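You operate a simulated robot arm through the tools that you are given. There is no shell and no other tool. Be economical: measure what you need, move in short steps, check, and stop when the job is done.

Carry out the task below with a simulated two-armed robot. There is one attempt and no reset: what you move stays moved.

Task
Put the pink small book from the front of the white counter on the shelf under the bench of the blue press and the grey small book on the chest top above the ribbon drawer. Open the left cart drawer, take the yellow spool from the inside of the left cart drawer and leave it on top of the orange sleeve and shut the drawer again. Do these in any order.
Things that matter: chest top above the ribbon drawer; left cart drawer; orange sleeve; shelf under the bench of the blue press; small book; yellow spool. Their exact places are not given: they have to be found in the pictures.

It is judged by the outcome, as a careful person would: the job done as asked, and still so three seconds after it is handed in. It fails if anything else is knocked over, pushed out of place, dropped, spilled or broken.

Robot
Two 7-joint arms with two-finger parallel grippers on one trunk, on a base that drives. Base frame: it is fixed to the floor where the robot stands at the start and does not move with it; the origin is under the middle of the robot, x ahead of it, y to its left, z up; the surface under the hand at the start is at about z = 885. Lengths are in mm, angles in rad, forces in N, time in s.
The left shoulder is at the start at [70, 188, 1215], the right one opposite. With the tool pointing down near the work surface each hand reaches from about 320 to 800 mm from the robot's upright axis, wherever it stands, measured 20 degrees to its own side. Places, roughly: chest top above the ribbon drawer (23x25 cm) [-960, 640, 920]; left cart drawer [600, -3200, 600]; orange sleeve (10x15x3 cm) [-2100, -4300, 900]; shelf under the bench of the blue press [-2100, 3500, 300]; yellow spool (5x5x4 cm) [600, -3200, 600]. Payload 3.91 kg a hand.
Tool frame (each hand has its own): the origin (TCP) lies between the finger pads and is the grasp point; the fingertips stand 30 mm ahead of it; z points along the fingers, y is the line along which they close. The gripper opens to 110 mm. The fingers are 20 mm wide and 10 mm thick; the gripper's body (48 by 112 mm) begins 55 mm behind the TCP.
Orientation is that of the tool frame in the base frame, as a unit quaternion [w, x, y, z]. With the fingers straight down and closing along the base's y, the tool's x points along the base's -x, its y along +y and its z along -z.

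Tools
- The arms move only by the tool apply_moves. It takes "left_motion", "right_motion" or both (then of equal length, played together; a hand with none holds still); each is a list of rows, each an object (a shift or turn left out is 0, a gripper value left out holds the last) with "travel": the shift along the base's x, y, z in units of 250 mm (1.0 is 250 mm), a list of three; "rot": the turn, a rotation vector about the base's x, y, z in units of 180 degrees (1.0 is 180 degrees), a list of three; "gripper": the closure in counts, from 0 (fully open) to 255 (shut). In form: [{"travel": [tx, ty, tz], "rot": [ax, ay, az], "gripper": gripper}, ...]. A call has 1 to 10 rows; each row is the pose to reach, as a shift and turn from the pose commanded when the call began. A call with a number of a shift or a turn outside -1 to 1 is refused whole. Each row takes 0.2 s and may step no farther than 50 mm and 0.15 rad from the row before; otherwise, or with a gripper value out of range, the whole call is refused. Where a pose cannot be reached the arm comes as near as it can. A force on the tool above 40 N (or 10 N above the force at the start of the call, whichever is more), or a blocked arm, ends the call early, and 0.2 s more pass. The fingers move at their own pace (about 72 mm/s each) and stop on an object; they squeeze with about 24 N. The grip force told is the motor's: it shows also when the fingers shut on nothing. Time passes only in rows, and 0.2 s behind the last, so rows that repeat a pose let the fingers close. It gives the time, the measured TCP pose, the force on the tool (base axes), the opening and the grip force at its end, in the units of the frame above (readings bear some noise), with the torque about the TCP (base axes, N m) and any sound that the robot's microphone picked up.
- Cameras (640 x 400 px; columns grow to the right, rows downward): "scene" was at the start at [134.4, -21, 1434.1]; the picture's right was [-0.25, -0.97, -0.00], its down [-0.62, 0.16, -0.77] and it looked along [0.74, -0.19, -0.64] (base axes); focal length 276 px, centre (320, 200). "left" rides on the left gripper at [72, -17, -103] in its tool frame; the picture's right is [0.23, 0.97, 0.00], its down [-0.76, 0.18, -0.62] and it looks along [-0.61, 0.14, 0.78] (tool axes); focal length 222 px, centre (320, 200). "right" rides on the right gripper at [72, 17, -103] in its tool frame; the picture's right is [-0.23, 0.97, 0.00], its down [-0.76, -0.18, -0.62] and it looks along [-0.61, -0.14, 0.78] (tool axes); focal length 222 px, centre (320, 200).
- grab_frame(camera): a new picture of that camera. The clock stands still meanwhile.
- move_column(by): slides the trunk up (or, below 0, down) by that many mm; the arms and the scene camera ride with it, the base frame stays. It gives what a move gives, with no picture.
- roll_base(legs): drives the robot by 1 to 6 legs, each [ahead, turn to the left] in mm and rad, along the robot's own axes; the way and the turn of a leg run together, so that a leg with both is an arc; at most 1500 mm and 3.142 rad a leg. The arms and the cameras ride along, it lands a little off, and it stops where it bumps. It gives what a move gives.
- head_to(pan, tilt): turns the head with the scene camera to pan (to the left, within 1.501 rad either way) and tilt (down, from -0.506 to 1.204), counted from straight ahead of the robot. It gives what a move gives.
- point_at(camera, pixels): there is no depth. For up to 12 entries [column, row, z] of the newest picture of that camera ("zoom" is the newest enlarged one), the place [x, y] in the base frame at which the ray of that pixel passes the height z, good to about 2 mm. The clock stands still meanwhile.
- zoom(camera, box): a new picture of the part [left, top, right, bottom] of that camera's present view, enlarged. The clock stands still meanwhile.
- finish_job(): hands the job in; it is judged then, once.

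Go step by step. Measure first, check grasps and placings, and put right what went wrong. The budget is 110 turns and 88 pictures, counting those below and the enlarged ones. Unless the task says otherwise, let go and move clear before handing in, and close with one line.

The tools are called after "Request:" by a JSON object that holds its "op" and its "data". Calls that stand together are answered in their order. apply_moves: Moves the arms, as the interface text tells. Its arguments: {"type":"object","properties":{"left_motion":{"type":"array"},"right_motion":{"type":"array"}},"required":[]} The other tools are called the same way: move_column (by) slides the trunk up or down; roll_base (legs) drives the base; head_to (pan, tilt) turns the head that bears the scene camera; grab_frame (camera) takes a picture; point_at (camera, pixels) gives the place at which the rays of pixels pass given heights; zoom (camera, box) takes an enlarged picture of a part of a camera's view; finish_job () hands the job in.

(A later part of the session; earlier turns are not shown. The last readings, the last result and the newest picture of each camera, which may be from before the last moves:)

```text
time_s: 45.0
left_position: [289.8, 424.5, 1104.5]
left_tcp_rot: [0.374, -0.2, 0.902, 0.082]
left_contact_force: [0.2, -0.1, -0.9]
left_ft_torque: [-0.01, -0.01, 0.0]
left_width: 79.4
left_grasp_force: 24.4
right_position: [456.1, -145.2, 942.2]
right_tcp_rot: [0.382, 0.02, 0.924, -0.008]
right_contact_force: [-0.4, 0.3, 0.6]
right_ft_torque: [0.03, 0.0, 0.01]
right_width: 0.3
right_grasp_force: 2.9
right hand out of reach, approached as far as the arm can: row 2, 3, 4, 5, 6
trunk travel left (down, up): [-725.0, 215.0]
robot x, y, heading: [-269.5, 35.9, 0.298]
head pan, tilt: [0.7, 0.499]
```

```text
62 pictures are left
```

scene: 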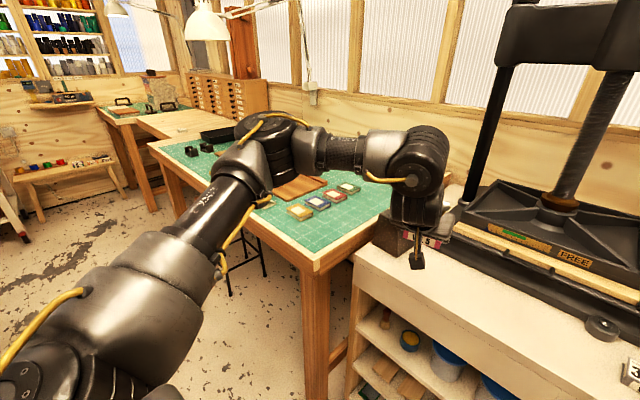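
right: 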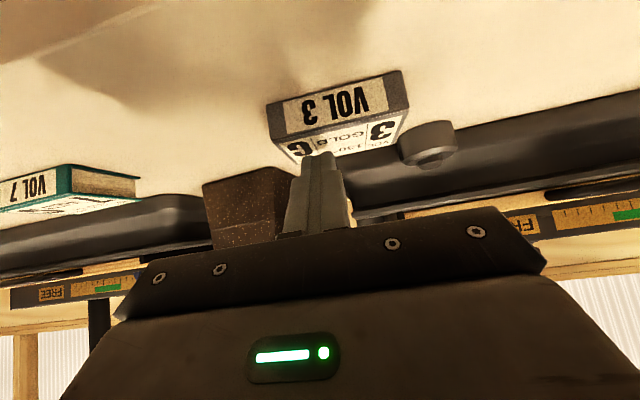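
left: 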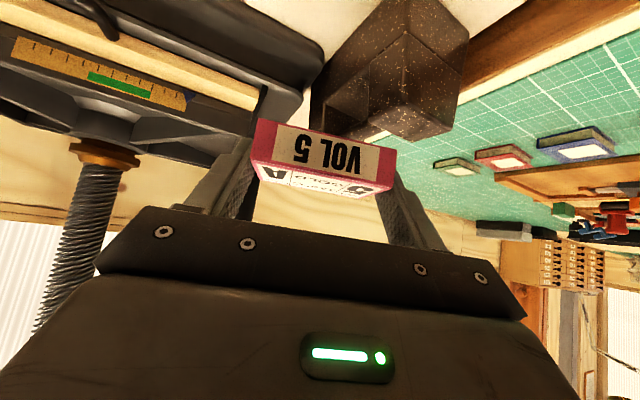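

The arm bottomed out at z=942 and closed on air without touching the book. I'll lift, open, and use the trunk to get lower.

Request:
{"op": "apply_moves", "data": {"right_motion": [{"travel": [0, 0, 0.15], "gripper": 255}, {"travel": [0.028, 0.067, 0.24], "gripper": 0}, {"travel": [0.028, 0.067, 0.24]}, {"travel": [0.028, 0.067, 0.24]}, {"travel": [0.028, 0.067, 0.24]}]}}

Request:
{"op": "move_column", "data": {"by": -60}}

```text
time_s: 46.2
left_position: [289.7, 425.2, 1105.5]
left_tcp_rot: [0.374, -0.2, 0.902, 0.082]
left_contact_force: [0.4, -0.9, -1.3]
left_ft_torque: [-0.03, 0.02, 0.01]
left_width: 79.5
left_grasp_force: 24.5
right_position: [462.0, -128.5, 1001.6]
right_tcp_rot: [0.383, 0.022, 0.924, -0.008]
right_contact_force: [-0.3, -0.2, 0.4]
right_ft_torque: [0.01, -0.01, 0.0]
right_width: 109.9
right_grasp_force: 0.0
trunk travel left (down, up): [-725.0, 215.0]
robot x, y, heading: [-264.6, 36.2, 0.297]
head pan, tilt: [0.7, 0.499]
```

```text
time_s: 47.2
left_position: [290.4, 424.5, 1045.8]
left_tcp_rot: [0.374, -0.2, 0.902, 0.082]
left_contact_force: [-0.1, 0.4, -0.9]
left_ft_torque: [-0.01, 0.0, 0.0]
left_width: 79.7
left_grasp_force: 23.5
right_position: [462.8, -130.9, 941.3]
right_tcp_rot: [0.383, 0.023, 0.923, -0.008]
right_contact_force: [-0.7, 0.4, 0.5]
right_ft_torque: [0.01, 0.01, 0.0]
right_width: 110.2
right_grasp_force: 0.0
trunk travel left (down, up): [-665.0, 275.0]
robot x, y, heading: [-268.3, 32.5, 0.302]
head pan, tilt: [0.7, 0.499]
```

Request:
{"op": "apply_moves", "data": {"right_motion": [{"travel": [0, 0.01, -0.05]}, {"travel": [0, 0.01, -0.098]}, {"travel": [0, 0.01, -0.098]}]}}

Request:
{"op": "grab_frame", "data": {"camera": "right"}}

```text
time_s: 48.0
left_position: [289.3, 424.5, 1046.7]
left_tcp_rot: [0.374, -0.201, 0.902, 0.082]
left_contact_force: [0.6, -0.3, -0.6]
left_ft_torque: [-0.01, -0.01, 0.01]
left_width: 79.4
left_grasp_force: 24.2
right_position: [462.8, -126.9, 917.2]
right_tcp_rot: [0.383, 0.022, 0.923, -0.008]
right_contact_force: [-0.2, 0.1, 0.2]
right_ft_torque: [0.01, -0.01, -0.02]
right_width: 110.1
right_grasp_force: 0.0
trunk travel left (down, up): [-665.0, 275.0]
robot x, y, heading: [-268.3, 36.0, 0.301]
head pan, tilt: [0.7, 0.499]
```

```text
61 pictures are left
```

right: 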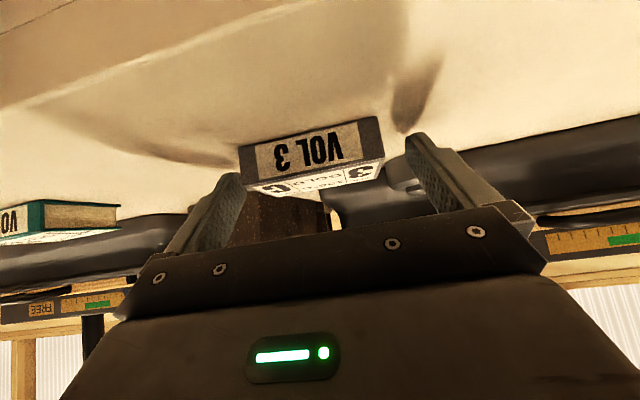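

The fingers straddle grey at the right height. I'll close, then lift.

Request:
{"op": "apply_moves", "data": {"right_motion": [{"gripper": 255}, {}, {}, {"travel": [0, 0, 0.1]}, {"travel": [-0.05, -0.02, 0.25]}, {"travel": [-0.15, -0.05, 0.4]}, {"travel": [-0.25, -0.08, 0.5]}]}}

Request:
{"op": "grab_frame", "data": {"camera": "right"}}

```text
time_s: 49.6
left_position: [287.7, 425.1, 1046.3]
left_tcp_rot: [0.375, -0.2, 0.902, 0.081]
left_contact_force: [-0.8, 0.4, -0.2]
left_ft_torque: [0.01, -0.01, -0.05]
left_width: 79.5
left_grasp_force: 24.5
right_position: [413.3, -158.6, 1052.2]
right_tcp_rot: [0.383, 0.022, 0.923, -0.009]
right_contact_force: [-0.2, -0.2, -0.4]
right_ft_torque: [-0.01, 0.03, 0.02]
right_width: 79.6
right_grasp_force: 24.0
right hand out of reach, approached as far as the arm can: row 6, 7
trunk travel left (down, up): [-665.0, 275.0]
robot x, y, heading: [-272.6, 36.2, 0.301]
head pan, tilt: [0.7, 0.499]
```

```text
60 pictures are left
```

right: 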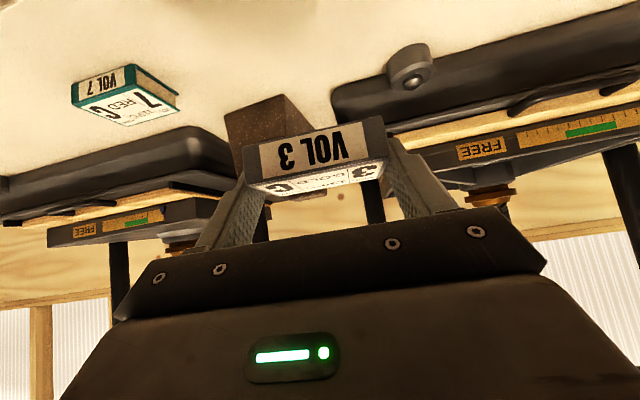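

Both books are held at about 79.5. I'll raise the trunk for clearance and drive to face the chest, aiming for (-288, 270) with heading π.

Request:
{"op": "move_column", "data": {"by": 100}}

Request:
{"op": "roll_base", "data": {"legs": [[0, 1.355], [235, 0], [0, 1.485]]}}

Request:
{"op": "head_to", "data": {"pan": -0.35, "tilt": 0.7}}

Request:
{"op": "grab_frame", "data": {"camera": "scene"}}

```text
time_s: 50.9
left_position: [288.8, 423.9, 1145.0]
left_tcp_rot: [0.374, -0.2, 0.902, 0.081]
left_contact_force: [0.2, 0.4, -1.3]
left_ft_torque: [-0.01, 0.01, 0.03]
left_width: 79.5
left_grasp_force: 23.9
right_position: [414.5, -159.0, 1150.9]
right_tcp_rot: [0.382, 0.021, 0.924, -0.008]
right_contact_force: [0.5, 0.7, -0.7]
right_ft_torque: [0.01, 0.05, -0.01]
right_width: 79.6
right_grasp_force: 24.3
trunk travel left (down, up): [-765.0, 175.0]
robot x, y, heading: [-270.9, 33.6, 0.301]
head pan, tilt: [0.7, 0.499]
```

```text
time_s: 59.6
left_position: [-936.2, 69.3, 1146.1]
left_tcp_rot: [0.022, 0.922, 0.055, -0.382]
left_contact_force: [0.1, -0.1, -0.5]
left_ft_torque: [0.0, -0.03, 0.02]
left_width: 79.6
left_grasp_force: 23.8
right_position: [-874.5, 661.3, 1151.6]
right_tcp_rot: [-0.068, 0.909, -0.166, -0.377]
right_contact_force: [-0.3, 1.0, -0.7]
right_ft_torque: [-0.02, -0.05, 0.01]
right_width: 79.6
right_grasp_force: 24.5
trunk travel left (down, up): [-765.0, 175.0]
robot x, y, heading: [-287.6, 261.9, 3.125]
head pan, tilt: [0.7, 0.499]
```

```text
time_s: 60.9
left_position: [-937.2, 68.6, 1144.8]
left_tcp_rot: [0.022, 0.922, 0.057, -0.382]
left_contact_force: [0.3, 0.1, 0.2]
left_ft_torque: [0.03, -0.05, 0.0]
left_width: 79.6
left_grasp_force: 23.5
right_position: [-876.4, 662.0, 1152.6]
right_tcp_rot: [-0.069, 0.909, -0.166, -0.377]
right_contact_force: [0.3, 0.0, -0.7]
right_ft_torque: [0.02, -0.01, 0.02]
right_width: 79.5
right_grasp_force: 24.2
trunk travel left (down, up): [-765.0, 175.0]
robot x, y, heading: [-283.4, 263.9, 3.127]
head pan, tilt: [-0.351, 0.7]
```

```text
59 pictures are left
```

scene: 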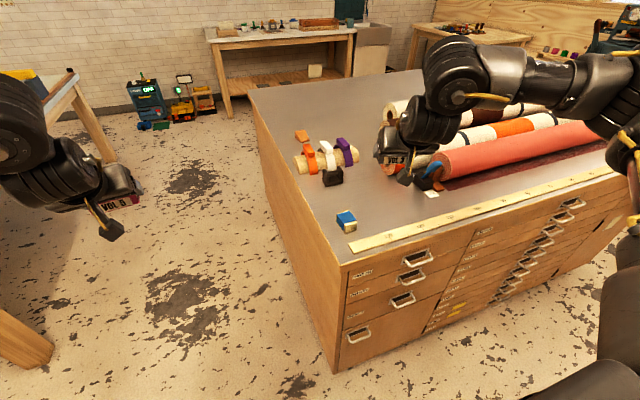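

I'll zoom in on the drawer labels and the top above them, and compute the landing area.

Request:
{"op": "zoom", "data": {"camera": "scene", "box": [270, 120, 510, 340]}}

Request:
{"op": "point_at", "data": {"camera": "scene", "pixels": [[342, 262, 920], [618, 172, 920], [249, 98, 920], [352, 250, 920], [345, 221, 940], [345, 232, 920], [430, 192, 920], [330, 180, 920], [300, 165, 920], [470, 225, 920], [380, 170, 920]]}}

```text
1.82 times, centred on (390, 230) of scene
```

zoom: 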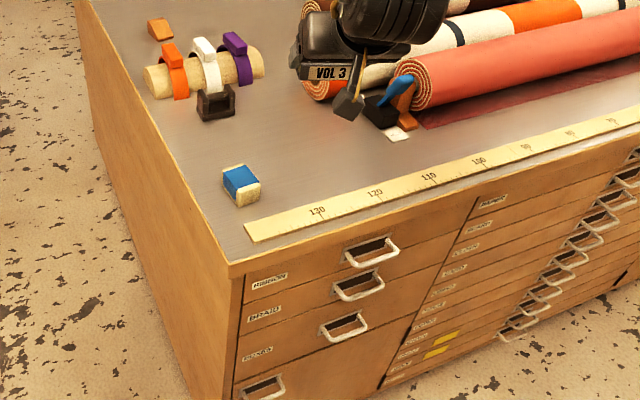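

```text
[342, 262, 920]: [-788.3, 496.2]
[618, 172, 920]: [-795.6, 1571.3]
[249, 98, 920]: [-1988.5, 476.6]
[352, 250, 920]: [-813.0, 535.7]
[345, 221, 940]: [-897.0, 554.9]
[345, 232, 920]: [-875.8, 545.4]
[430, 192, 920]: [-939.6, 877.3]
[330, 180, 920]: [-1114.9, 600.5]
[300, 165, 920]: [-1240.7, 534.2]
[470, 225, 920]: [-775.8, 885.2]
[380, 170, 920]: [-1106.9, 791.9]
```

RIBBON is the top-left drawer, and the free top above it lies between the blue block (-895, 550) and the clamp (-940, 877). I'll place grey at about (-960, 665).

Request:
{"op": "move_column", "data": {"by": -80}}

Request:
{"op": "apply_moves", "data": {"right_motion": [{"travel": [-0.13, -0.01, 0]}, {"travel": [-0.256, -0.02, 0]}, {"travel": [-0.256, -0.02, -0.15]}, {"travel": [-0.256, -0.02, -0.28]}]}}

Request:
{"op": "grab_frame", "data": {"camera": "right"}}

Request:
{"op": "grab_frame", "data": {"camera": "scene"}}

```text
time_s: 62.0
left_position: [-936.6, 68.0, 1063.9]
left_tcp_rot: [0.022, 0.922, 0.055, -0.382]
left_contact_force: [-0.3, -0.2, -0.7]
left_ft_torque: [0.02, -0.02, 0.01]
left_width: 79.8
left_grasp_force: 24.6
right_position: [-875.4, 662.6, 1073.0]
right_tcp_rot: [-0.068, 0.909, -0.166, -0.376]
right_contact_force: [0.7, 0.1, -0.7]
right_ft_torque: [0.0, -0.02, 0.02]
right_width: 79.7
right_grasp_force: 24.2
trunk travel left (down, up): [-685.0, 255.0]
robot x, y, heading: [-284.9, 266.4, 3.125]
head pan, tilt: [-0.351, 0.7]
```

```text
time_s: 63.0
left_position: [-937.4, 67.6, 1064.3]
left_tcp_rot: [0.021, 0.922, 0.055, -0.382]
left_contact_force: [-0.8, 0.2, -0.9]
left_ft_torque: [0.03, 0.0, 0.02]
left_width: 79.8
left_grasp_force: 23.4
right_position: [-942.0, 658.1, 1001.2]
right_tcp_rot: [-0.068, 0.909, -0.165, -0.376]
right_contact_force: [0.4, 0.8, -0.5]
right_ft_torque: [0.04, -0.01, -0.03]
right_width: 79.4
right_grasp_force: 24.1
trunk travel left (down, up): [-685.0, 255.0]
robot x, y, heading: [-285.2, 261.9, 3.129]
head pan, tilt: [-0.351, 0.7]
```

```text
57 pictures are left
```

right: 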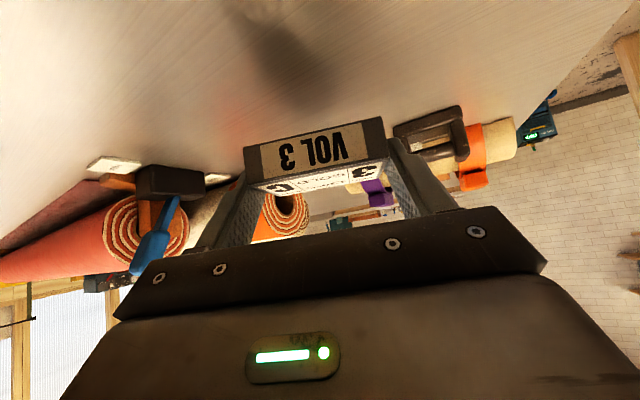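

```text
56 pictures are left
```

scene: 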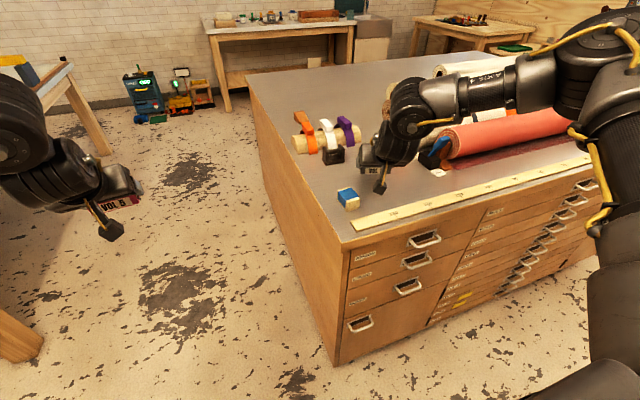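

The hand is clear over the metal top. I'll descend gently toward contact, expected at z≈952.

Request:
{"op": "apply_moves", "data": {"right_motion": [{"travel": [0, 0, -0.1]}, {"travel": [0, 0, -0.15]}, {"travel": [0, 0, -0.175]}, {"travel": [0, 0, -0.192]}, {"travel": [0, 0, -0.192]}]}}

Request:
{"op": "grab_frame", "data": {"camera": "right"}}

```text
time_s: 64.2
left_position: [-934.8, 68.3, 1067.6]
left_tcp_rot: [0.022, 0.922, 0.056, -0.383]
left_contact_force: [0.4, 0.3, -0.8]
left_ft_torque: [0.0, 0.0, -0.02]
left_width: 79.8
left_grasp_force: 23.7
right_position: [-939.8, 655.4, 958.7]
right_tcp_rot: [-0.068, 0.907, -0.167, -0.381]
right_contact_force: [-7.6, 6.0, 26.5]
right_ft_torque: [0.72, 0.16, 0.1]
right_width: 79.5
right_grasp_force: 24.0
trunk travel left (down, up): [-685.0, 255.0]
robot x, y, heading: [-286.3, 263.1, 3.127]
head pan, tilt: [-0.351, 0.7]
```

```text
55 pictures are left
```

right: 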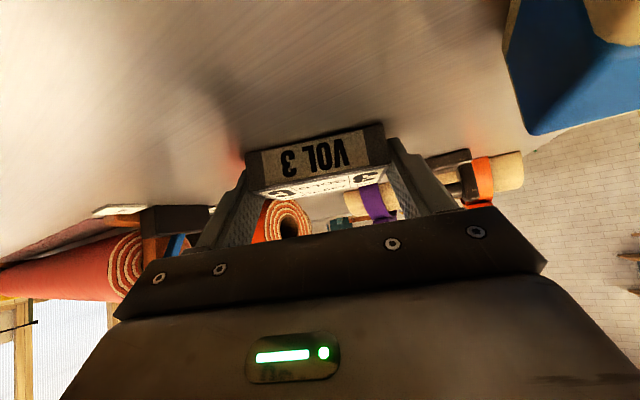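

Contact came at z≈958 with 26 N. I'll ease up slightly, open, and retreat vertically.

Request:
{"op": "apply_moves", "data": {"right_motion": [{"travel": [0, 0, 0.018]}, {"travel": [0, 0, 0.018], "gripper": 0}, {"travel": [0, 0, 0.018]}, {"travel": [0, 0, 0.018]}, {"travel": [0, 0, 0.1]}, {"travel": [0, 0, 0.25]}, {"travel": [0, 0, 0.4]}, {"travel": [0.1, 0, 0.5]}]}}

Request:
{"op": "grab_frame", "data": {"camera": "scene"}}

Request:
{"op": "grab_frame", "data": {"camera": "right"}}

```text
time_s: 66.0
left_position: [-934.7, 69.4, 1067.4]
left_tcp_rot: [0.022, 0.922, 0.056, -0.382]
left_contact_force: [0.7, -0.3, 0.3]
left_ft_torque: [-0.02, 0.01, 0.01]
left_width: 79.4
left_grasp_force: 23.9
right_position: [-911.7, 657.0, 1080.5]
right_tcp_rot: [-0.068, 0.909, -0.167, -0.377]
right_contact_force: [1.2, -0.5, 0.6]
right_ft_torque: [-0.01, 0.02, 0.05]
right_width: 109.9
right_grasp_force: 0.0
trunk travel left (down, up): [-685.0, 255.0]
robot x, y, heading: [-287.6, 261.2, 3.123]
head pan, tilt: [-0.351, 0.7]
```

```text
54 pictures are left
```

scene: 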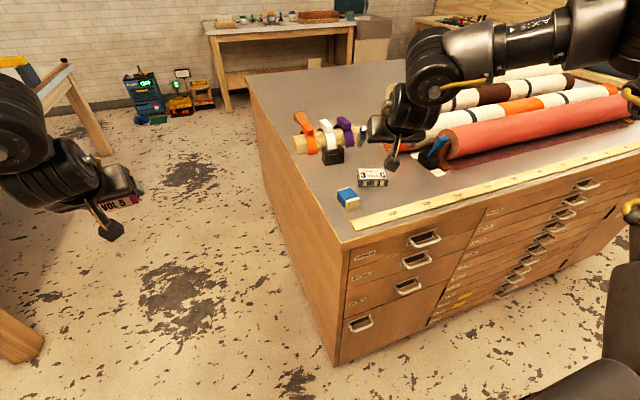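

```text
53 pictures are left
```

right: 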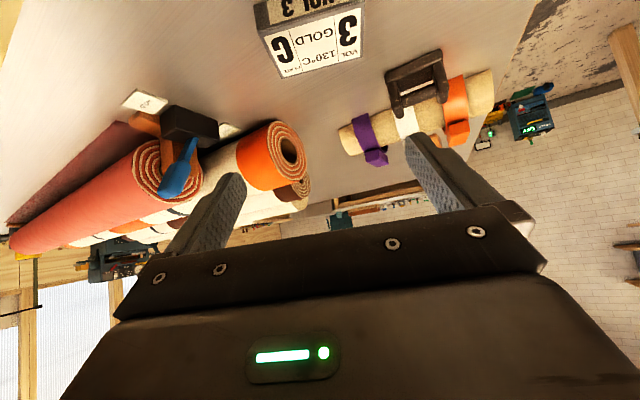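

Grey sits on the chest top. I'll raise the trunk and drive up the aisle toward the blue press bench, then look.

Request:
{"op": "move_column", "data": {"by": 170}}

Request:
{"op": "roll_base", "data": {"legs": [[0, -1.554], [1300, 0], [1100, 0]]}}

Request:
{"op": "head_to", "data": {"pan": 0.9, "tilt": 0.5}}

Request:
{"op": "grab_frame", "data": {"camera": "scene"}}

```text
time_s: 68.0
left_position: [-936.8, 68.3, 1235.5]
left_tcp_rot: [0.022, 0.922, 0.056, -0.381]
left_contact_force: [-0.3, 0.8, -0.3]
left_ft_torque: [0.02, -0.02, -0.06]
left_width: 79.5
left_grasp_force: 24.2
right_position: [-914.1, 656.4, 1248.0]
right_tcp_rot: [-0.069, 0.909, -0.167, -0.376]
right_contact_force: [0.4, 0.2, 0.3]
right_ft_torque: [0.0, 0.02, 0.03]
right_width: 110.2
right_grasp_force: 0.0
trunk travel left (down, up): [-855.0, 85.0]
robot x, y, heading: [-285.2, 261.9, 3.122]
head pan, tilt: [-0.351, 0.7]
```

```text
time_s: 83.3
left_position: [-532.0, 3272.8, 1235.7]
left_tcp_rot: [-0.252, 0.699, -0.604, -0.289]
left_contact_force: [-0.5, 0.2, -0.5]
left_ft_torque: [0.0, 0.01, -0.03]
left_width: 79.5
left_grasp_force: 23.8
right_position: [54.5, 3264.3, 1250.9]
right_tcp_rot: [0.312, -0.535, 0.753, 0.223]
right_contact_force: [0.0, 0.5, -0.3]
right_ft_torque: [-0.01, 0.03, 0.02]
right_width: 110.1
right_grasp_force: 0.1
trunk travel left (down, up): [-855.0, 85.0]
robot x, y, heading: [-320.7, 2628.6, 1.581]
head pan, tilt: [-0.351, 0.7]
```

```text
time_s: 84.8
left_position: [-532.8, 3273.4, 1235.4]
left_tcp_rot: [-0.251, 0.699, -0.604, -0.289]
left_contact_force: [0.7, 0.0, -1.3]
left_ft_torque: [-0.03, -0.03, 0.03]
left_width: 79.5
left_grasp_force: 24.1
right_position: [53.6, 3265.7, 1249.8]
right_tcp_rot: [0.312, -0.535, 0.753, 0.222]
right_contact_force: [0.2, 0.0, -1.3]
right_ft_torque: [0.0, -0.01, 0.01]
right_width: 109.9
right_grasp_force: 0.0
trunk travel left (down, up): [-855.0, 85.0]
robot x, y, heading: [-320.6, 2629.1, 1.579]
head pan, tilt: [0.901, 0.499]
```

```text
52 pictures are left
```

scene: 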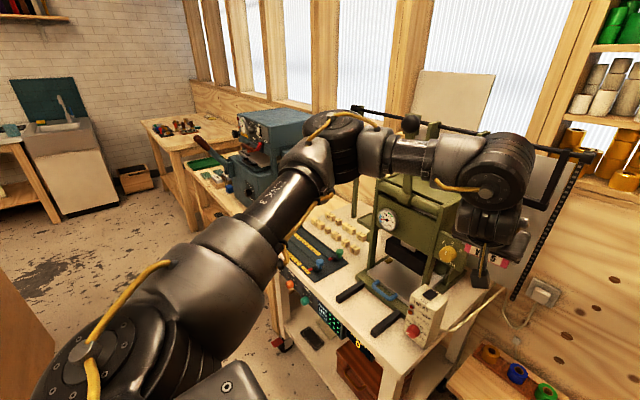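

The hand is close to the green press, so I'll measure the layout before turning.

Request:
{"op": "point_at", "data": {"camera": "scene", "pixels": [[345, 295, 850], [380, 330, 850], [400, 360, 850], [280, 260, 850], [277, 350, 0], [245, 200, 850], [205, 215, 800], [190, 170, 800], [195, 235, 0], [30, 290, 920], [50, 340, 920], [500, 290, 850]]}}

Request:
{"op": "zoom", "data": {"camera": "scene", "box": [130, 90, 330, 250]}}

```text
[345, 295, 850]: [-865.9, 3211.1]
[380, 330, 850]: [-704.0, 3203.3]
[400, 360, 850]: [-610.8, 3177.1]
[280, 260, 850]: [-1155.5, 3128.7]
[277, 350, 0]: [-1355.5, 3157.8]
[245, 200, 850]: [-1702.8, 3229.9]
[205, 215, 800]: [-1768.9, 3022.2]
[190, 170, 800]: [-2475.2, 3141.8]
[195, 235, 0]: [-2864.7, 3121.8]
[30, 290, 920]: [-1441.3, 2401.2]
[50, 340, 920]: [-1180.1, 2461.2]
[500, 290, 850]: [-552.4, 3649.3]
```

```text
2.50 times, centred on (230, 170) of scene
```

zoom: 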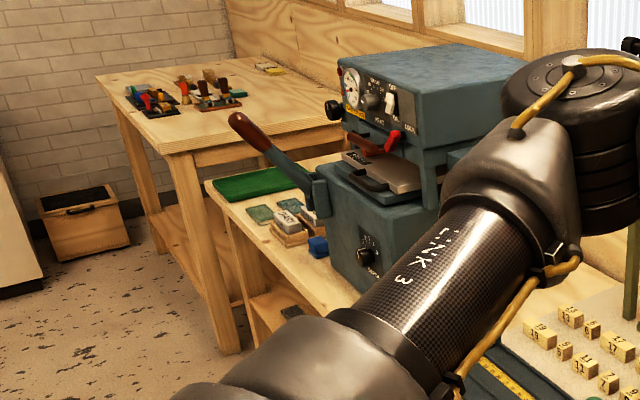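

The blue bench front is at y≈3100, but the aisle between it and the chest end may be narrow. I'll look further left and down at the chest end.

Request:
{"op": "head_to", "data": {"pan": 1.45, "tilt": 0.6}}

Request:
{"op": "grab_frame", "data": {"camera": "scene"}}

```text
time_s: 85.7
left_position: [-532.9, 3273.7, 1235.2]
left_tcp_rot: [-0.251, 0.699, -0.604, -0.288]
left_contact_force: [0.1, 0.9, -1.3]
left_ft_torque: [-0.02, -0.01, 0.02]
left_width: 79.9
left_grasp_force: 24.0
right_position: [54.0, 3264.9, 1250.5]
right_tcp_rot: [0.312, -0.535, 0.753, 0.222]
right_contact_force: [0.2, -0.1, 0.7]
right_ft_torque: [0.01, -0.03, -0.01]
right_width: 110.1
right_grasp_force: 0.1
trunk travel left (down, up): [-855.0, 85.0]
robot x, y, heading: [-319.2, 2629.4, 1.579]
head pan, tilt: [1.45, 0.6]
```

```text
50 pictures are left
```

scene: 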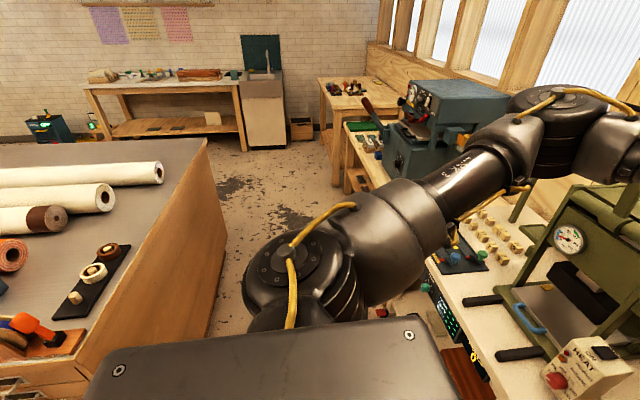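

Request:
{"op": "point_at", "data": {"camera": "scene", "pixels": [[208, 140, 920], [90, 375, 920], [210, 335, 0], [345, 123, 750], [378, 185, 750], [342, 185, 0], [330, 155, 0], [362, 190, 0], [300, 140, 0], [245, 150, 0]]}}

Request:
{"op": "zoom", "data": {"camera": "scene", "box": [280, 60, 460, 220]}}

```text
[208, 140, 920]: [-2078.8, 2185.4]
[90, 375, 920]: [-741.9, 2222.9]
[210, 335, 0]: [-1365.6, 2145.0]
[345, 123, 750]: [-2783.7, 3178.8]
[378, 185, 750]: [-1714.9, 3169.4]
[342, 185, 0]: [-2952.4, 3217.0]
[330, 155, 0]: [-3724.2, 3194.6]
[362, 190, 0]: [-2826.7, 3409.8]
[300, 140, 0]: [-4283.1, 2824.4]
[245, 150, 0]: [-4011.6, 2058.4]
```

```text
2.50 times, centred on (370, 140) of scene
```

zoom: 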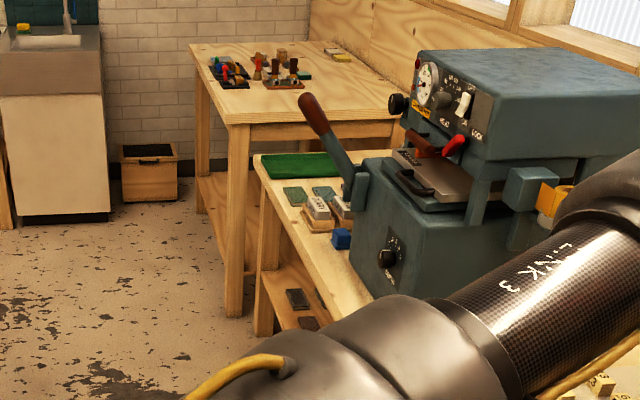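

The aisle is about 960 mm wide (chest end y≈2200, bench front y≈3170). I'll back up so the arms clear the green press, then turn and enter the aisle.

Request:
{"op": "roll_base", "data": {"legs": [[-180, 0], [0, 1.304], [700, 0], [0, 0.258]]}}

Request:
{"op": "head_to", "data": {"pan": -0.6, "tilt": 0.6}}

Request:
{"op": "grab_frame", "data": {"camera": "scene"}}

```text
time_s: 94.8
left_position: [-1648.8, 2447.7, 1234.7]
left_tcp_rot: [0.023, 0.922, 0.056, -0.382]
left_contact_force: [0.2, 0.4, -1.2]
left_ft_torque: [0.03, 0.0, -0.02]
left_width: 79.4
left_grasp_force: 24.1
right_position: [-1624.7, 3034.9, 1248.8]
right_tcp_rot: [-0.068, 0.908, -0.166, -0.378]
right_contact_force: [0.5, -0.6, 0.6]
right_ft_torque: [0.0, 0.01, -0.04]
right_width: 110.1
right_grasp_force: 0.1
trunk travel left (down, up): [-855.0, 85.0]
robot x, y, heading: [-993.8, 2641.9, 3.124]
head pan, tilt: [1.45, 0.6]
```

```text
time_s: 96.7
left_position: [-1647.1, 2448.4, 1235.2]
left_tcp_rot: [0.021, 0.922, 0.056, -0.383]
left_contact_force: [0.1, 0.0, -1.4]
left_ft_torque: [0.0, 0.0, 0.03]
left_width: 79.6
left_grasp_force: 24.1
right_position: [-1624.3, 3034.8, 1249.4]
right_tcp_rot: [-0.068, 0.909, -0.166, -0.377]
right_contact_force: [-0.8, -0.7, 0.2]
right_ft_torque: [-0.01, -0.01, 0.0]
right_width: 110.4
right_grasp_force: 0.1
trunk travel left (down, up): [-855.0, 85.0]
robot x, y, heading: [-998.4, 2639.3, 3.122]
head pan, tilt: [-0.6, 0.6]
```

```text
48 pictures are left
```

scene: 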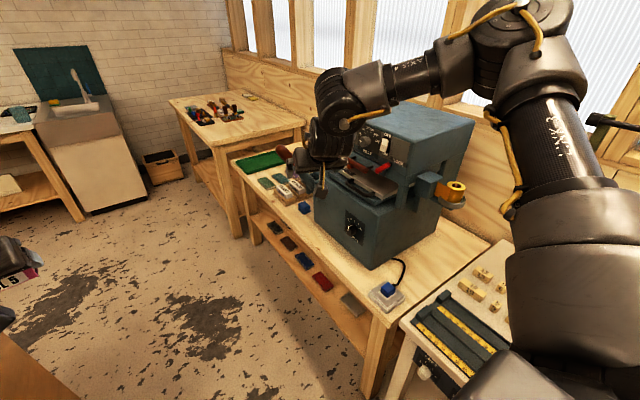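

The shelf under the bench shows a row of small items at (272,228) to (352,303). I'll measure them and zoom in.

Request:
{"op": "point_at", "data": {"camera": "scene", "pixels": [[272, 228, 310], [289, 243, 310], [305, 260, 310], [322, 281, 310], [352, 303, 310], [362, 345, 300], [247, 212, 300], [250, 240, 0], [368, 395, 0], [383, 330, 750], [240, 170, 750]]}}

Request:
{"op": "zoom", "data": {"camera": "scene", "box": [230, 180, 430, 360]}}

```text
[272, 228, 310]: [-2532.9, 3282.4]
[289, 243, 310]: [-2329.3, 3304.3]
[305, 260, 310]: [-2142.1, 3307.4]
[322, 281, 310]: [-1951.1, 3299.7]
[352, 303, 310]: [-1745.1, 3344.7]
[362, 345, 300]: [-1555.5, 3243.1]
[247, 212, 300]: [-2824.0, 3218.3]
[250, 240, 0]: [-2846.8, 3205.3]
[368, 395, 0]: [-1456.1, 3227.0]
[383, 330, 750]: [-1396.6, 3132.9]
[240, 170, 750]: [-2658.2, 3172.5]
```

```text
2.22 times, centred on (330, 270) of scene
```

zoom: 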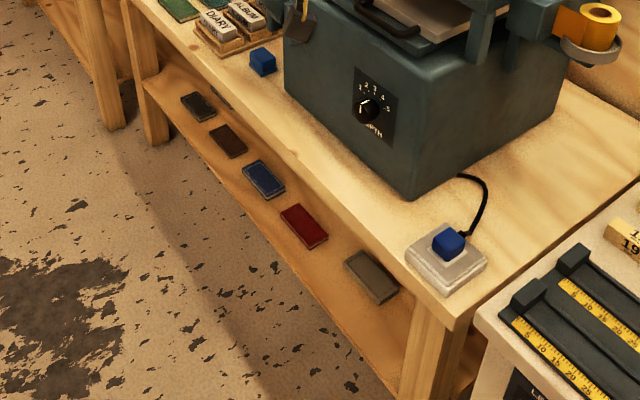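

There is free shelf left of the leftmost item, around x≈-2680, with no chest behind me there. First I'll retract the right hand to a compact vertical pose.

Request:
{"op": "apply_moves", "data": {"right_motion": [{"travel": [0.06, 0, 0], "rot": [-0.0112, -0.0292, 0]}, {"travel": [0.13, 0, 0], "rot": [-0.0224, -0.0584, 0]}, {"travel": [0.2, 0, 0], "rot": [-0.0336, -0.0876, 0]}, {"travel": [0.27, 0, 0], "rot": [-0.0448, -0.1168, 0]}, {"travel": [0.35, 0, 0], "rot": [-0.0559, -0.1459, 0]}, {"travel": [0.43, 0, 0], "rot": [-0.0671, -0.1751, 0]}, {"travel": [0.51, 0, 0], "rot": [-0.0783, -0.2043, 0]}, {"travel": [0.6, 0, 0], "rot": [-0.0895, -0.2335, 0]}]}}

Request:
{"op": "roll_base", "data": {"legs": [[0, 0.079], [1000, 0], [555, 0]]}}

Request:
{"op": "roll_base", "data": {"legs": [[0, -1.777]]}}

Request:
{"op": "head_to", "data": {"pan": 0.2, "tilt": 0.9}}

Request:
{"op": "grab_frame", "data": {"camera": "scene"}}

```text
time_s: 98.5
left_position: [-1646.8, 2448.6, 1234.9]
left_tcp_rot: [0.021, 0.922, 0.055, -0.382]
left_contact_force: [0.3, -0.4, -0.4]
left_ft_torque: [-0.05, -0.06, 0.0]
left_width: 79.5
left_grasp_force: 24.2
right_position: [-1474.0, 3034.5, 1248.6]
right_tcp_rot: [0.002, 0.984, -0.18, 0.001]
right_contact_force: [0.8, -0.2, 1.0]
right_ft_torque: [0.02, 0.04, 0.01]
right_width: 109.9
right_grasp_force: 0.0
trunk travel left (down, up): [-855.0, 85.0]
robot x, y, heading: [-993.4, 2644.9, 3.123]
head pan, tilt: [-0.6, 0.6]
```

```text
time_s: 107.0
left_position: [-3176.0, 2299.6, 1235.6]
left_tcp_rot: [0.038, 0.918, 0.094, -0.382]
left_contact_force: [0.2, 0.3, -0.5]
left_ft_torque: [0.01, -0.02, 0.0]
left_width: 79.6
left_grasp_force: 23.9
right_position: [-3051.4, 2897.9, 1249.6]
right_tcp_rot: [0.001, 0.99, -0.14, -0.001]
right_contact_force: [0.1, -0.3, -0.2]
right_ft_torque: [0.04, 0.01, 0.0]
right_width: 110.1
right_grasp_force: 0.0
trunk travel left (down, up): [-855.0, 85.0]
robot x, y, heading: [-2544.5, 2546.7, -3.073]
head pan, tilt: [-0.6, 0.6]
```

```text
time_s: 111.6
left_position: [-2670.3, 3214.8, 1234.9]
left_tcp_rot: [-0.27, 0.658, -0.649, -0.272]
left_contact_force: [-0.7, -0.2, -0.1]
left_ft_torque: [-0.05, 0.03, -0.01]
left_width: 79.2
left_grasp_force: 24.1
right_position: [-2104.9, 2981.3, 1249.1]
right_tcp_rot: [-0.001, -0.523, 0.852, 0.001]
right_contact_force: [0.9, -0.3, 0.2]
right_ft_torque: [-0.04, -0.01, 0.02]
right_width: 110.0
right_grasp_force: 0.0
trunk travel left (down, up): [-855.0, 85.0]
robot x, y, heading: [-2546.3, 2548.7, 1.448]
head pan, tilt: [-0.6, 0.6]
```

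```text
time_s: 112.7
left_position: [-2669.6, 3215.5, 1234.8]
left_tcp_rot: [-0.269, 0.658, -0.648, -0.272]
left_contact_force: [-0.3, -0.6, -0.2]
left_ft_torque: [-0.02, 0.01, 0.02]
left_width: 79.6
left_grasp_force: 23.4
right_position: [-2105.7, 2981.0, 1250.2]
right_tcp_rot: [-0.002, -0.523, 0.852, 0.002]
right_contact_force: [-0.3, -0.7, -0.1]
right_ft_torque: [0.01, -0.03, 0.01]
right_width: 109.8
right_grasp_force: 0.0
trunk travel left (down, up): [-855.0, 85.0]
robot x, y, heading: [-2544.9, 2550.7, 1.447]
head pan, tilt: [0.201, 0.901]
```

```text
46 pictures are left
```

scene: 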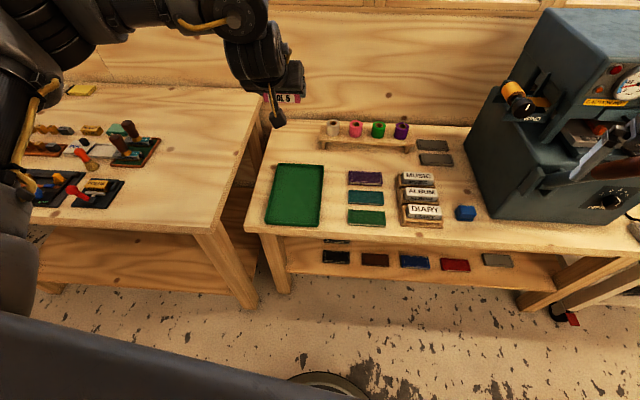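

I'll measure the shelf's left end, the leg and the black item.

Request:
{"op": "point_at", "data": {"camera": "scene", "pixels": [[322, 251, 305], [350, 264, 305], [291, 272, 300], [555, 290, 300], [290, 250, 300], [280, 290, 0], [246, 228, 750], [640, 255, 750], [361, 260, 305], [388, 260, 305], [400, 262, 305], [337, 242, 305]]}}

Request:
{"op": "zoom", "data": {"camera": "scene", "box": [230, 210, 550, 320]}}

```text
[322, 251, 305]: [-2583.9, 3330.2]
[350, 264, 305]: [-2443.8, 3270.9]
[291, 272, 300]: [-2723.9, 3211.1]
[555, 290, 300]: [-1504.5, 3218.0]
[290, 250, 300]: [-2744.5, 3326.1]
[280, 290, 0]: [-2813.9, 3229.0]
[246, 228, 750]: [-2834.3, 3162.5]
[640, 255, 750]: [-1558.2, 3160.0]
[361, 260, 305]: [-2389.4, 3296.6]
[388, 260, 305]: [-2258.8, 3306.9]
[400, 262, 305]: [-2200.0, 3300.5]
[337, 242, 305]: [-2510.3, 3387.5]
```

```text
2.00 times, centred on (390, 265) of scene
```

zoom: 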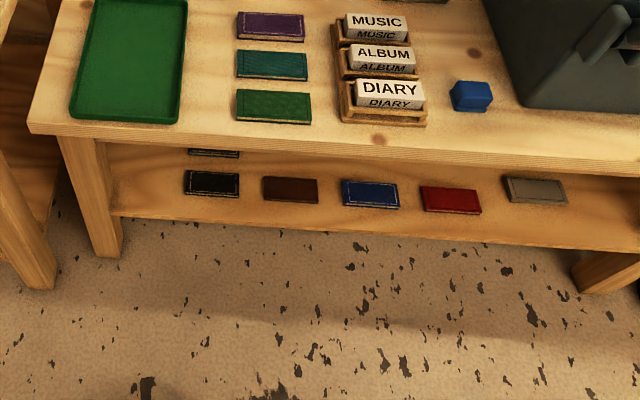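

The free spot is between the left leg (x≈-2740) and the black book (x≈-2584), so the centre should be x≈-2665. I'll back up 130 mm and lower the trunk in front of the bench.

Request:
{"op": "roll_base", "data": {"legs": [[-140, 0]]}}

Request:
{"op": "move_column", "data": {"by": -760}}

Request:
{"op": "grab_frame", "data": {"camera": "left"}}

Request:
{"op": "grab_frame", "data": {"camera": "scene"}}

```text
time_s: 114.1
left_position: [-2685.9, 3078.1, 1235.8]
left_tcp_rot: [-0.269, 0.657, -0.649, -0.271]
left_contact_force: [0.8, 0.4, -0.8]
left_ft_torque: [-0.02, 0.02, 0.01]
left_width: 79.6
left_grasp_force: 23.7
right_position: [-2122.3, 2842.5, 1247.4]
right_tcp_rot: [-0.001, -0.522, 0.853, 0.001]
right_contact_force: [-0.1, 0.1, 0.4]
right_ft_torque: [0.0, 0.0, 0.05]
right_width: 110.2
right_grasp_force: 0.2
trunk travel left (down, up): [-855.0, 85.0]
robot x, y, heading: [-2563.3, 2410.3, 1.444]
head pan, tilt: [0.201, 0.901]
```

```text
refused: -760 is not a number from -400 to 400
```

```text
44 pictures are left
```

left: 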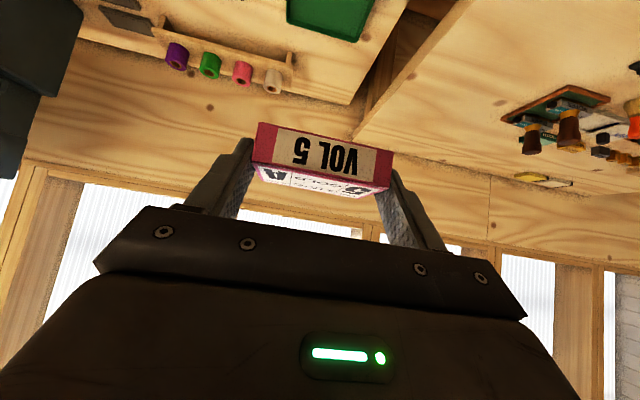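

```text
43 pictures are left
```

scene: 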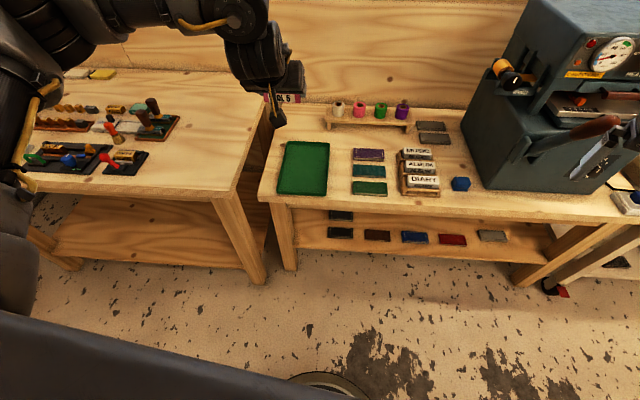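

Column moves are limited to 400 mm. I'll first check where the left table's front edge is, since my left elbow will be lowered near it.

Request:
{"op": "point_at", "data": {"camera": "scene", "pixels": [[230, 190, 850], [40, 168, 850], [250, 285, 0], [220, 20, 1350], [240, 10, 1350], [20, 80, 1300], [30, 180, 1250]]}}

Request:
{"op": "head_to", "data": {"pan": 0.9, "tilt": 0.6}}

Request:
{"op": "grab_frame", "data": {"camera": "scene"}}

```text
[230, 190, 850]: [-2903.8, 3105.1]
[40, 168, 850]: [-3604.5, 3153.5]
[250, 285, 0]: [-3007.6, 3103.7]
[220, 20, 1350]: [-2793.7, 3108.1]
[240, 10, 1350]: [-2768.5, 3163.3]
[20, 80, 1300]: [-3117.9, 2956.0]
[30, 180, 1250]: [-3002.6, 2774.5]
```

```text
time_s: 115.1
left_position: [-2686.4, 3077.8, 1234.9]
left_tcp_rot: [-0.27, 0.657, -0.649, -0.272]
left_contact_force: [0.5, -0.3, -0.5]
left_ft_torque: [-0.03, 0.0, 0.0]
left_width: 79.8
left_grasp_force: 24.2
right_position: [-2121.5, 2843.3, 1248.6]
right_tcp_rot: [0.0, -0.523, 0.852, 0.001]
right_contact_force: [1.0, 0.7, 1.0]
right_ft_torque: [-0.01, 0.02, -0.02]
right_width: 109.9
right_grasp_force: 0.0
trunk travel left (down, up): [-855.0, 85.0]
robot x, y, heading: [-2562.8, 2405.2, 1.444]
head pan, tilt: [0.901, 0.6]
```

```text
42 pictures are left
```

scene: 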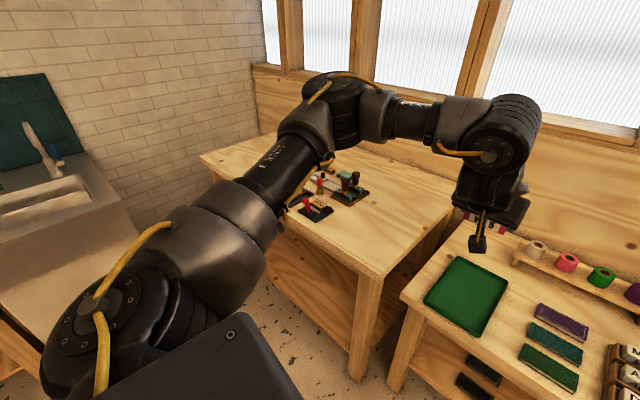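

Lowering here would put my left elbow into the left table, since the elbow sits wide at shoulder height. I'll test in free air how far the left arm can reach below the shoulder, which would tuck the elbow in.

Request:
{"op": "apply_moves", "data": {"left_motion": [{"travel": [0.0, 0.02, -0.15]}, {"travel": [0.0, 0.04, -0.3]}, {"travel": [0.0, 0.06, -0.45]}, {"travel": [0.0, 0.08, -0.6]}, {"travel": [0.0, 0.08, -0.75]}, {"travel": [0.0, 0.08, -0.9]}, {"travel": [0.0, 0.08, -1.0]}]}}

Request:
{"op": "grab_frame", "data": {"camera": "scene"}}

```text
time_s: 116.7
left_position: [-2688.7, 3098.2, 983.4]
left_tcp_rot: [-0.269, 0.658, -0.649, -0.272]
left_contact_force: [-0.1, -0.3, -0.9]
left_ft_torque: [0.0, 0.02, 0.02]
left_width: 79.8
left_grasp_force: 23.4
right_position: [-2122.8, 2841.7, 1249.4]
right_tcp_rot: [-0.001, -0.522, 0.853, 0.002]
right_contact_force: [-0.1, -0.6, -0.6]
right_ft_torque: [0.02, 0.0, -0.05]
right_width: 109.8
right_grasp_force: 0.0
trunk travel left (down, up): [-855.0, 85.0]
robot x, y, heading: [-2560.2, 2405.7, 1.443]
head pan, tilt: [0.901, 0.6]
```

```text
41 pictures are left
```

scene: 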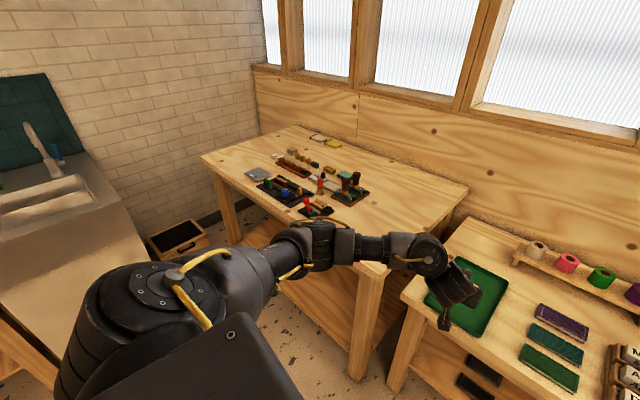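

It reached 362 mm below the shoulder with the elbow pulled in to about y≈2900. I'll continue further down, pulling back 25 mm to clear the bench edge.

Request:
{"op": "apply_moves", "data": {"left_motion": [{"travel": [0.0, -0.08, -0.0]}, {"travel": [0.0, -0.1, -0.15]}, {"travel": [0.0, -0.1, -0.3]}, {"travel": [0.0, -0.1, -0.45]}, {"travel": [0.0, -0.1, -0.6]}]}}

Request:
{"op": "grab_frame", "data": {"camera": "scene"}}

```text
time_s: 117.9
left_position: [-2686.4, 3070.5, 833.8]
left_tcp_rot: [-0.27, 0.657, -0.648, -0.273]
left_contact_force: [0.0, 0.1, -1.5]
left_ft_torque: [-0.01, 0.05, -0.01]
left_width: 79.6
left_grasp_force: 23.9
right_position: [-2121.6, 2841.2, 1248.8]
right_tcp_rot: [-0.001, -0.523, 0.852, 0.002]
right_contact_force: [0.9, 0.2, 0.4]
right_ft_torque: [0.01, -0.04, 0.01]
right_width: 110.0
right_grasp_force: 0.0
trunk travel left (down, up): [-855.0, 85.0]
robot x, y, heading: [-2559.9, 2408.5, 1.441]
head pan, tilt: [0.901, 0.6]
```

```text
40 pictures are left
```

scene: 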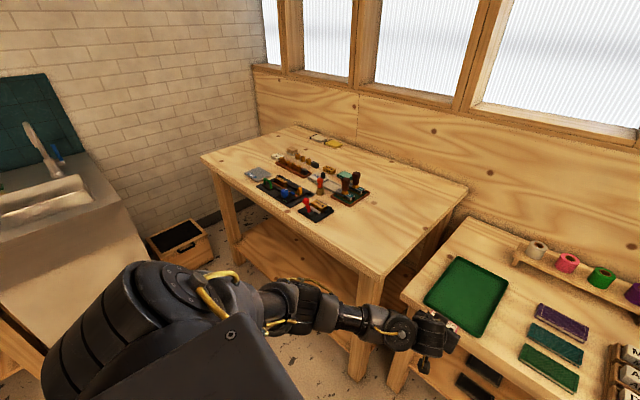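

It is 512 mm below the shoulder and the elbow is well tucked. I'll lower the trunk 400 mm and check before inserting.

Request:
{"op": "move_column", "data": {"by": -390}}

Request:
{"op": "head_to", "data": {"pan": 0.3, "tilt": 0.7}}

Request:
{"op": "grab_frame", "data": {"camera": "scene"}}

Request:
{"op": "grab_frame", "data": {"camera": "left"}}

```text
time_s: 121.7
left_position: [-2686.7, 3069.2, 443.0]
left_tcp_rot: [-0.27, 0.658, -0.649, -0.272]
left_contact_force: [-0.2, 0.2, -0.4]
left_ft_torque: [-0.03, -0.02, -0.02]
left_width: 79.8
left_grasp_force: 23.7
right_position: [-2121.9, 2842.5, 858.8]
right_tcp_rot: [-0.001, -0.523, 0.853, 0.001]
right_contact_force: [-0.5, -0.2, 0.2]
right_ft_torque: [0.0, 0.01, 0.02]
right_width: 109.9
right_grasp_force: 0.0
trunk travel left (down, up): [-465.0, 475.0]
robot x, y, heading: [-2560.1, 2410.4, 1.446]
head pan, tilt: [0.901, 0.6]
```

```text
time_s: 122.7
left_position: [-2686.0, 3070.1, 443.4]
left_tcp_rot: [-0.27, 0.657, -0.65, -0.27]
left_contact_force: [-0.4, -1.5, -0.3]
left_ft_torque: [-0.02, -0.03, 0.01]
left_width: 79.6
left_grasp_force: 24.4
right_position: [-2122.1, 2842.1, 858.7]
right_tcp_rot: [0.0, -0.523, 0.852, 0.001]
right_contact_force: [0.8, -0.3, -0.3]
right_ft_torque: [0.01, 0.0, 0.01]
right_width: 109.8
right_grasp_force: 0.1
trunk travel left (down, up): [-465.0, 475.0]
robot x, y, heading: [-2560.1, 2411.2, 1.444]
head pan, tilt: [0.3, 0.7]
```

```text
39 pictures are left
```

scene: 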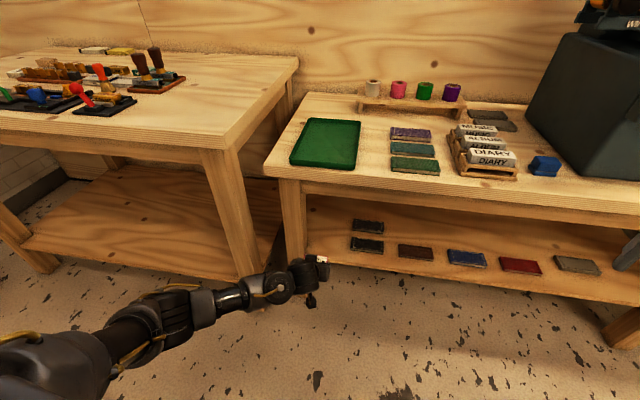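

```text
38 pictures are left
```

left: 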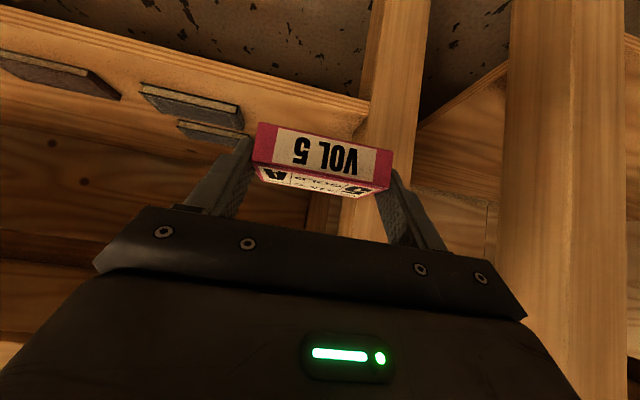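

I'll measure clearances to the left table's leg and the free spot from this lower viewpoint.

Request:
{"op": "point_at", "data": {"camera": "scene", "pixels": [[240, 278, 0], [262, 270, 0], [308, 258, 300], [350, 250, 305], [384, 253, 305], [352, 236, 305], [330, 264, 290], [200, 310, 520], [235, 297, 500], [160, 330, 580], [100, 350, 620], [480, 235, 305]]}}

Request:
{"op": "zoom", "data": {"camera": "scene", "box": [200, 170, 460, 330]}}

```text
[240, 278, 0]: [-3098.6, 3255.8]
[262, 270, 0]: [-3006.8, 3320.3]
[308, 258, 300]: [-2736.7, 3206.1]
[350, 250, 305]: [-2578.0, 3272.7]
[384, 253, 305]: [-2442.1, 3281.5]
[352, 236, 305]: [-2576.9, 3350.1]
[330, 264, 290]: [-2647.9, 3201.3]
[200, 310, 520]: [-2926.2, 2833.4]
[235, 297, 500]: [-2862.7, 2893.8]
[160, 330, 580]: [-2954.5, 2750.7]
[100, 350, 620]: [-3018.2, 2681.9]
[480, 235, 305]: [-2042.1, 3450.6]
```

```text
2.46 times, centred on (330, 250) of scene
```

zoom: 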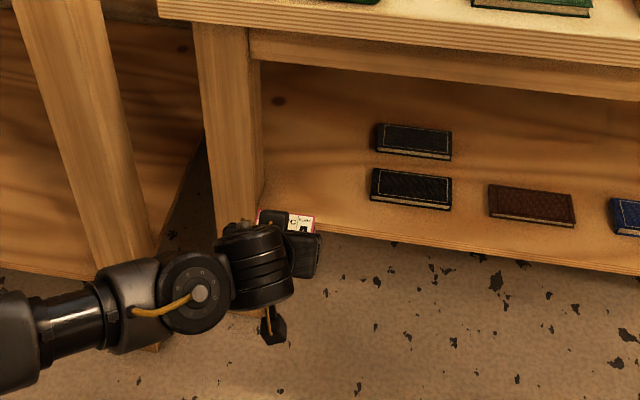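

I'll aim the TCP at (-2642, 3233), just in front of the black row and clear of the leg. I'll shift right 23 mm, then drive in 164 mm.

Request:
{"op": "apply_moves", "data": {"left_motion": [{"travel": [0.092, 0, -0.1]}, {"travel": [0.092, 0, -0.1]}]}}

Request:
{"op": "roll_base", "data": {"legs": [[164, 0]]}}

Request:
{"op": "grab_frame", "data": {"camera": "scene"}}

Request:
{"op": "grab_frame", "data": {"camera": "left"}}

```text
time_s: 123.3
left_position: [-2663.9, 3070.6, 416.8]
left_tcp_rot: [-0.269, 0.658, -0.648, -0.272]
left_contact_force: [-0.3, 0.0, 0.1]
left_ft_torque: [-0.02, -0.02, 0.01]
left_width: 79.7
left_grasp_force: 24.0
right_position: [-2122.1, 2842.6, 859.0]
right_tcp_rot: [-0.001, -0.522, 0.853, 0.002]
right_contact_force: [0.4, 0.4, -0.5]
right_ft_torque: [-0.01, 0.01, -0.04]
right_width: 110.1
right_grasp_force: 0.1
trunk travel left (down, up): [-465.0, 475.0]
robot x, y, heading: [-2560.1, 2408.2, 1.447]
head pan, tilt: [0.3, 0.7]
```

```text
time_s: 124.7
left_position: [-2643.5, 3234.4, 416.0]
left_tcp_rot: [-0.268, 0.658, -0.649, -0.272]
left_contact_force: [-0.6, 0.6, -1.4]
left_ft_torque: [-0.04, 0.01, -0.02]
left_width: 79.9
left_grasp_force: 24.1
right_position: [-2101.4, 3006.7, 857.7]
right_tcp_rot: [-0.002, -0.522, 0.853, 0.001]
right_contact_force: [0.4, 0.5, -0.6]
right_ft_torque: [-0.02, 0.01, 0.01]
right_width: 109.9
right_grasp_force: 0.2
trunk travel left (down, up): [-465.0, 475.0]
robot x, y, heading: [-2542.1, 2572.9, 1.445]
head pan, tilt: [0.3, 0.7]
```

```text
36 pictures are left
```

scene: 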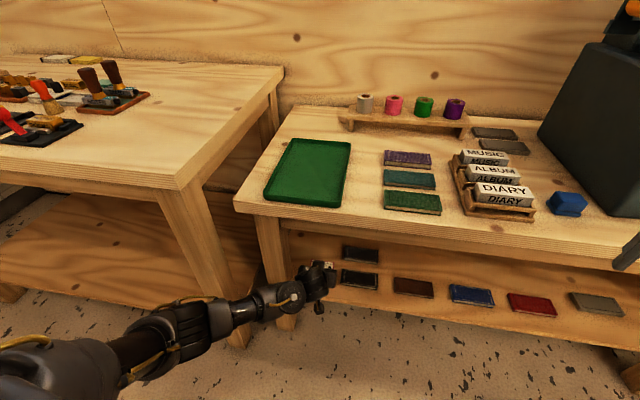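

```text
35 pictures are left
```

left: 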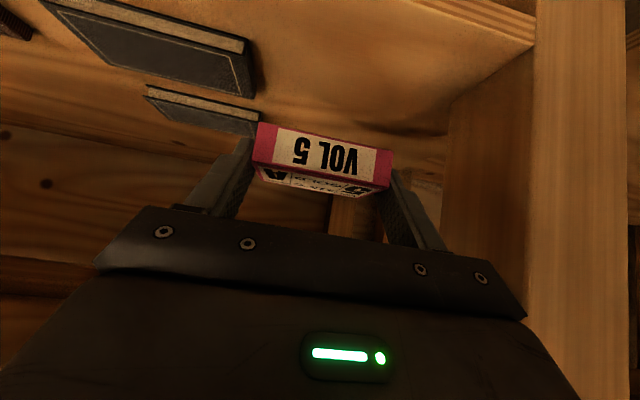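

The hand is beside the black book and clear of the leg. I'll check the black corner's position, then descend gently.

Request:
{"op": "point_at", "data": {"camera": "left", "pixels": [[250, 58, 308], [254, 93, 308], [535, 45, 300], [258, 135, 308]]}}

Request:
{"op": "apply_moves", "data": {"left_motion": [{"travel": [0, 0, -0.12]}, {"travel": [0, 0, -0.2]}, {"travel": [0, 0, -0.26]}, {"travel": [0, 0, -0.29]}, {"travel": [0, 0, -0.31]}]}}

```text
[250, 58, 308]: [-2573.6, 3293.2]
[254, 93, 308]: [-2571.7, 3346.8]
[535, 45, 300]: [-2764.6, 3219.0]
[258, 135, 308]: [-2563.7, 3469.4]
```

```text
time_s: 125.9
left_position: [-2643.6, 3234.6, 342.0]
left_tcp_rot: [-0.27, 0.658, -0.649, -0.272]
left_contact_force: [-1.5, -1.3, 4.9]
left_ft_torque: [0.02, 0.31, 0.05]
left_width: 79.7
left_grasp_force: 23.7
right_position: [-2102.0, 3005.0, 860.0]
right_tcp_rot: [-0.001, -0.524, 0.852, 0.002]
right_contact_force: [0.2, 1.0, -0.2]
right_ft_torque: [0.02, 0.02, -0.04]
right_width: 110.0
right_grasp_force: 0.0
trunk travel left (down, up): [-465.0, 475.0]
robot x, y, heading: [-2541.4, 2574.7, 1.45]
head pan, tilt: [0.3, 0.7]
```

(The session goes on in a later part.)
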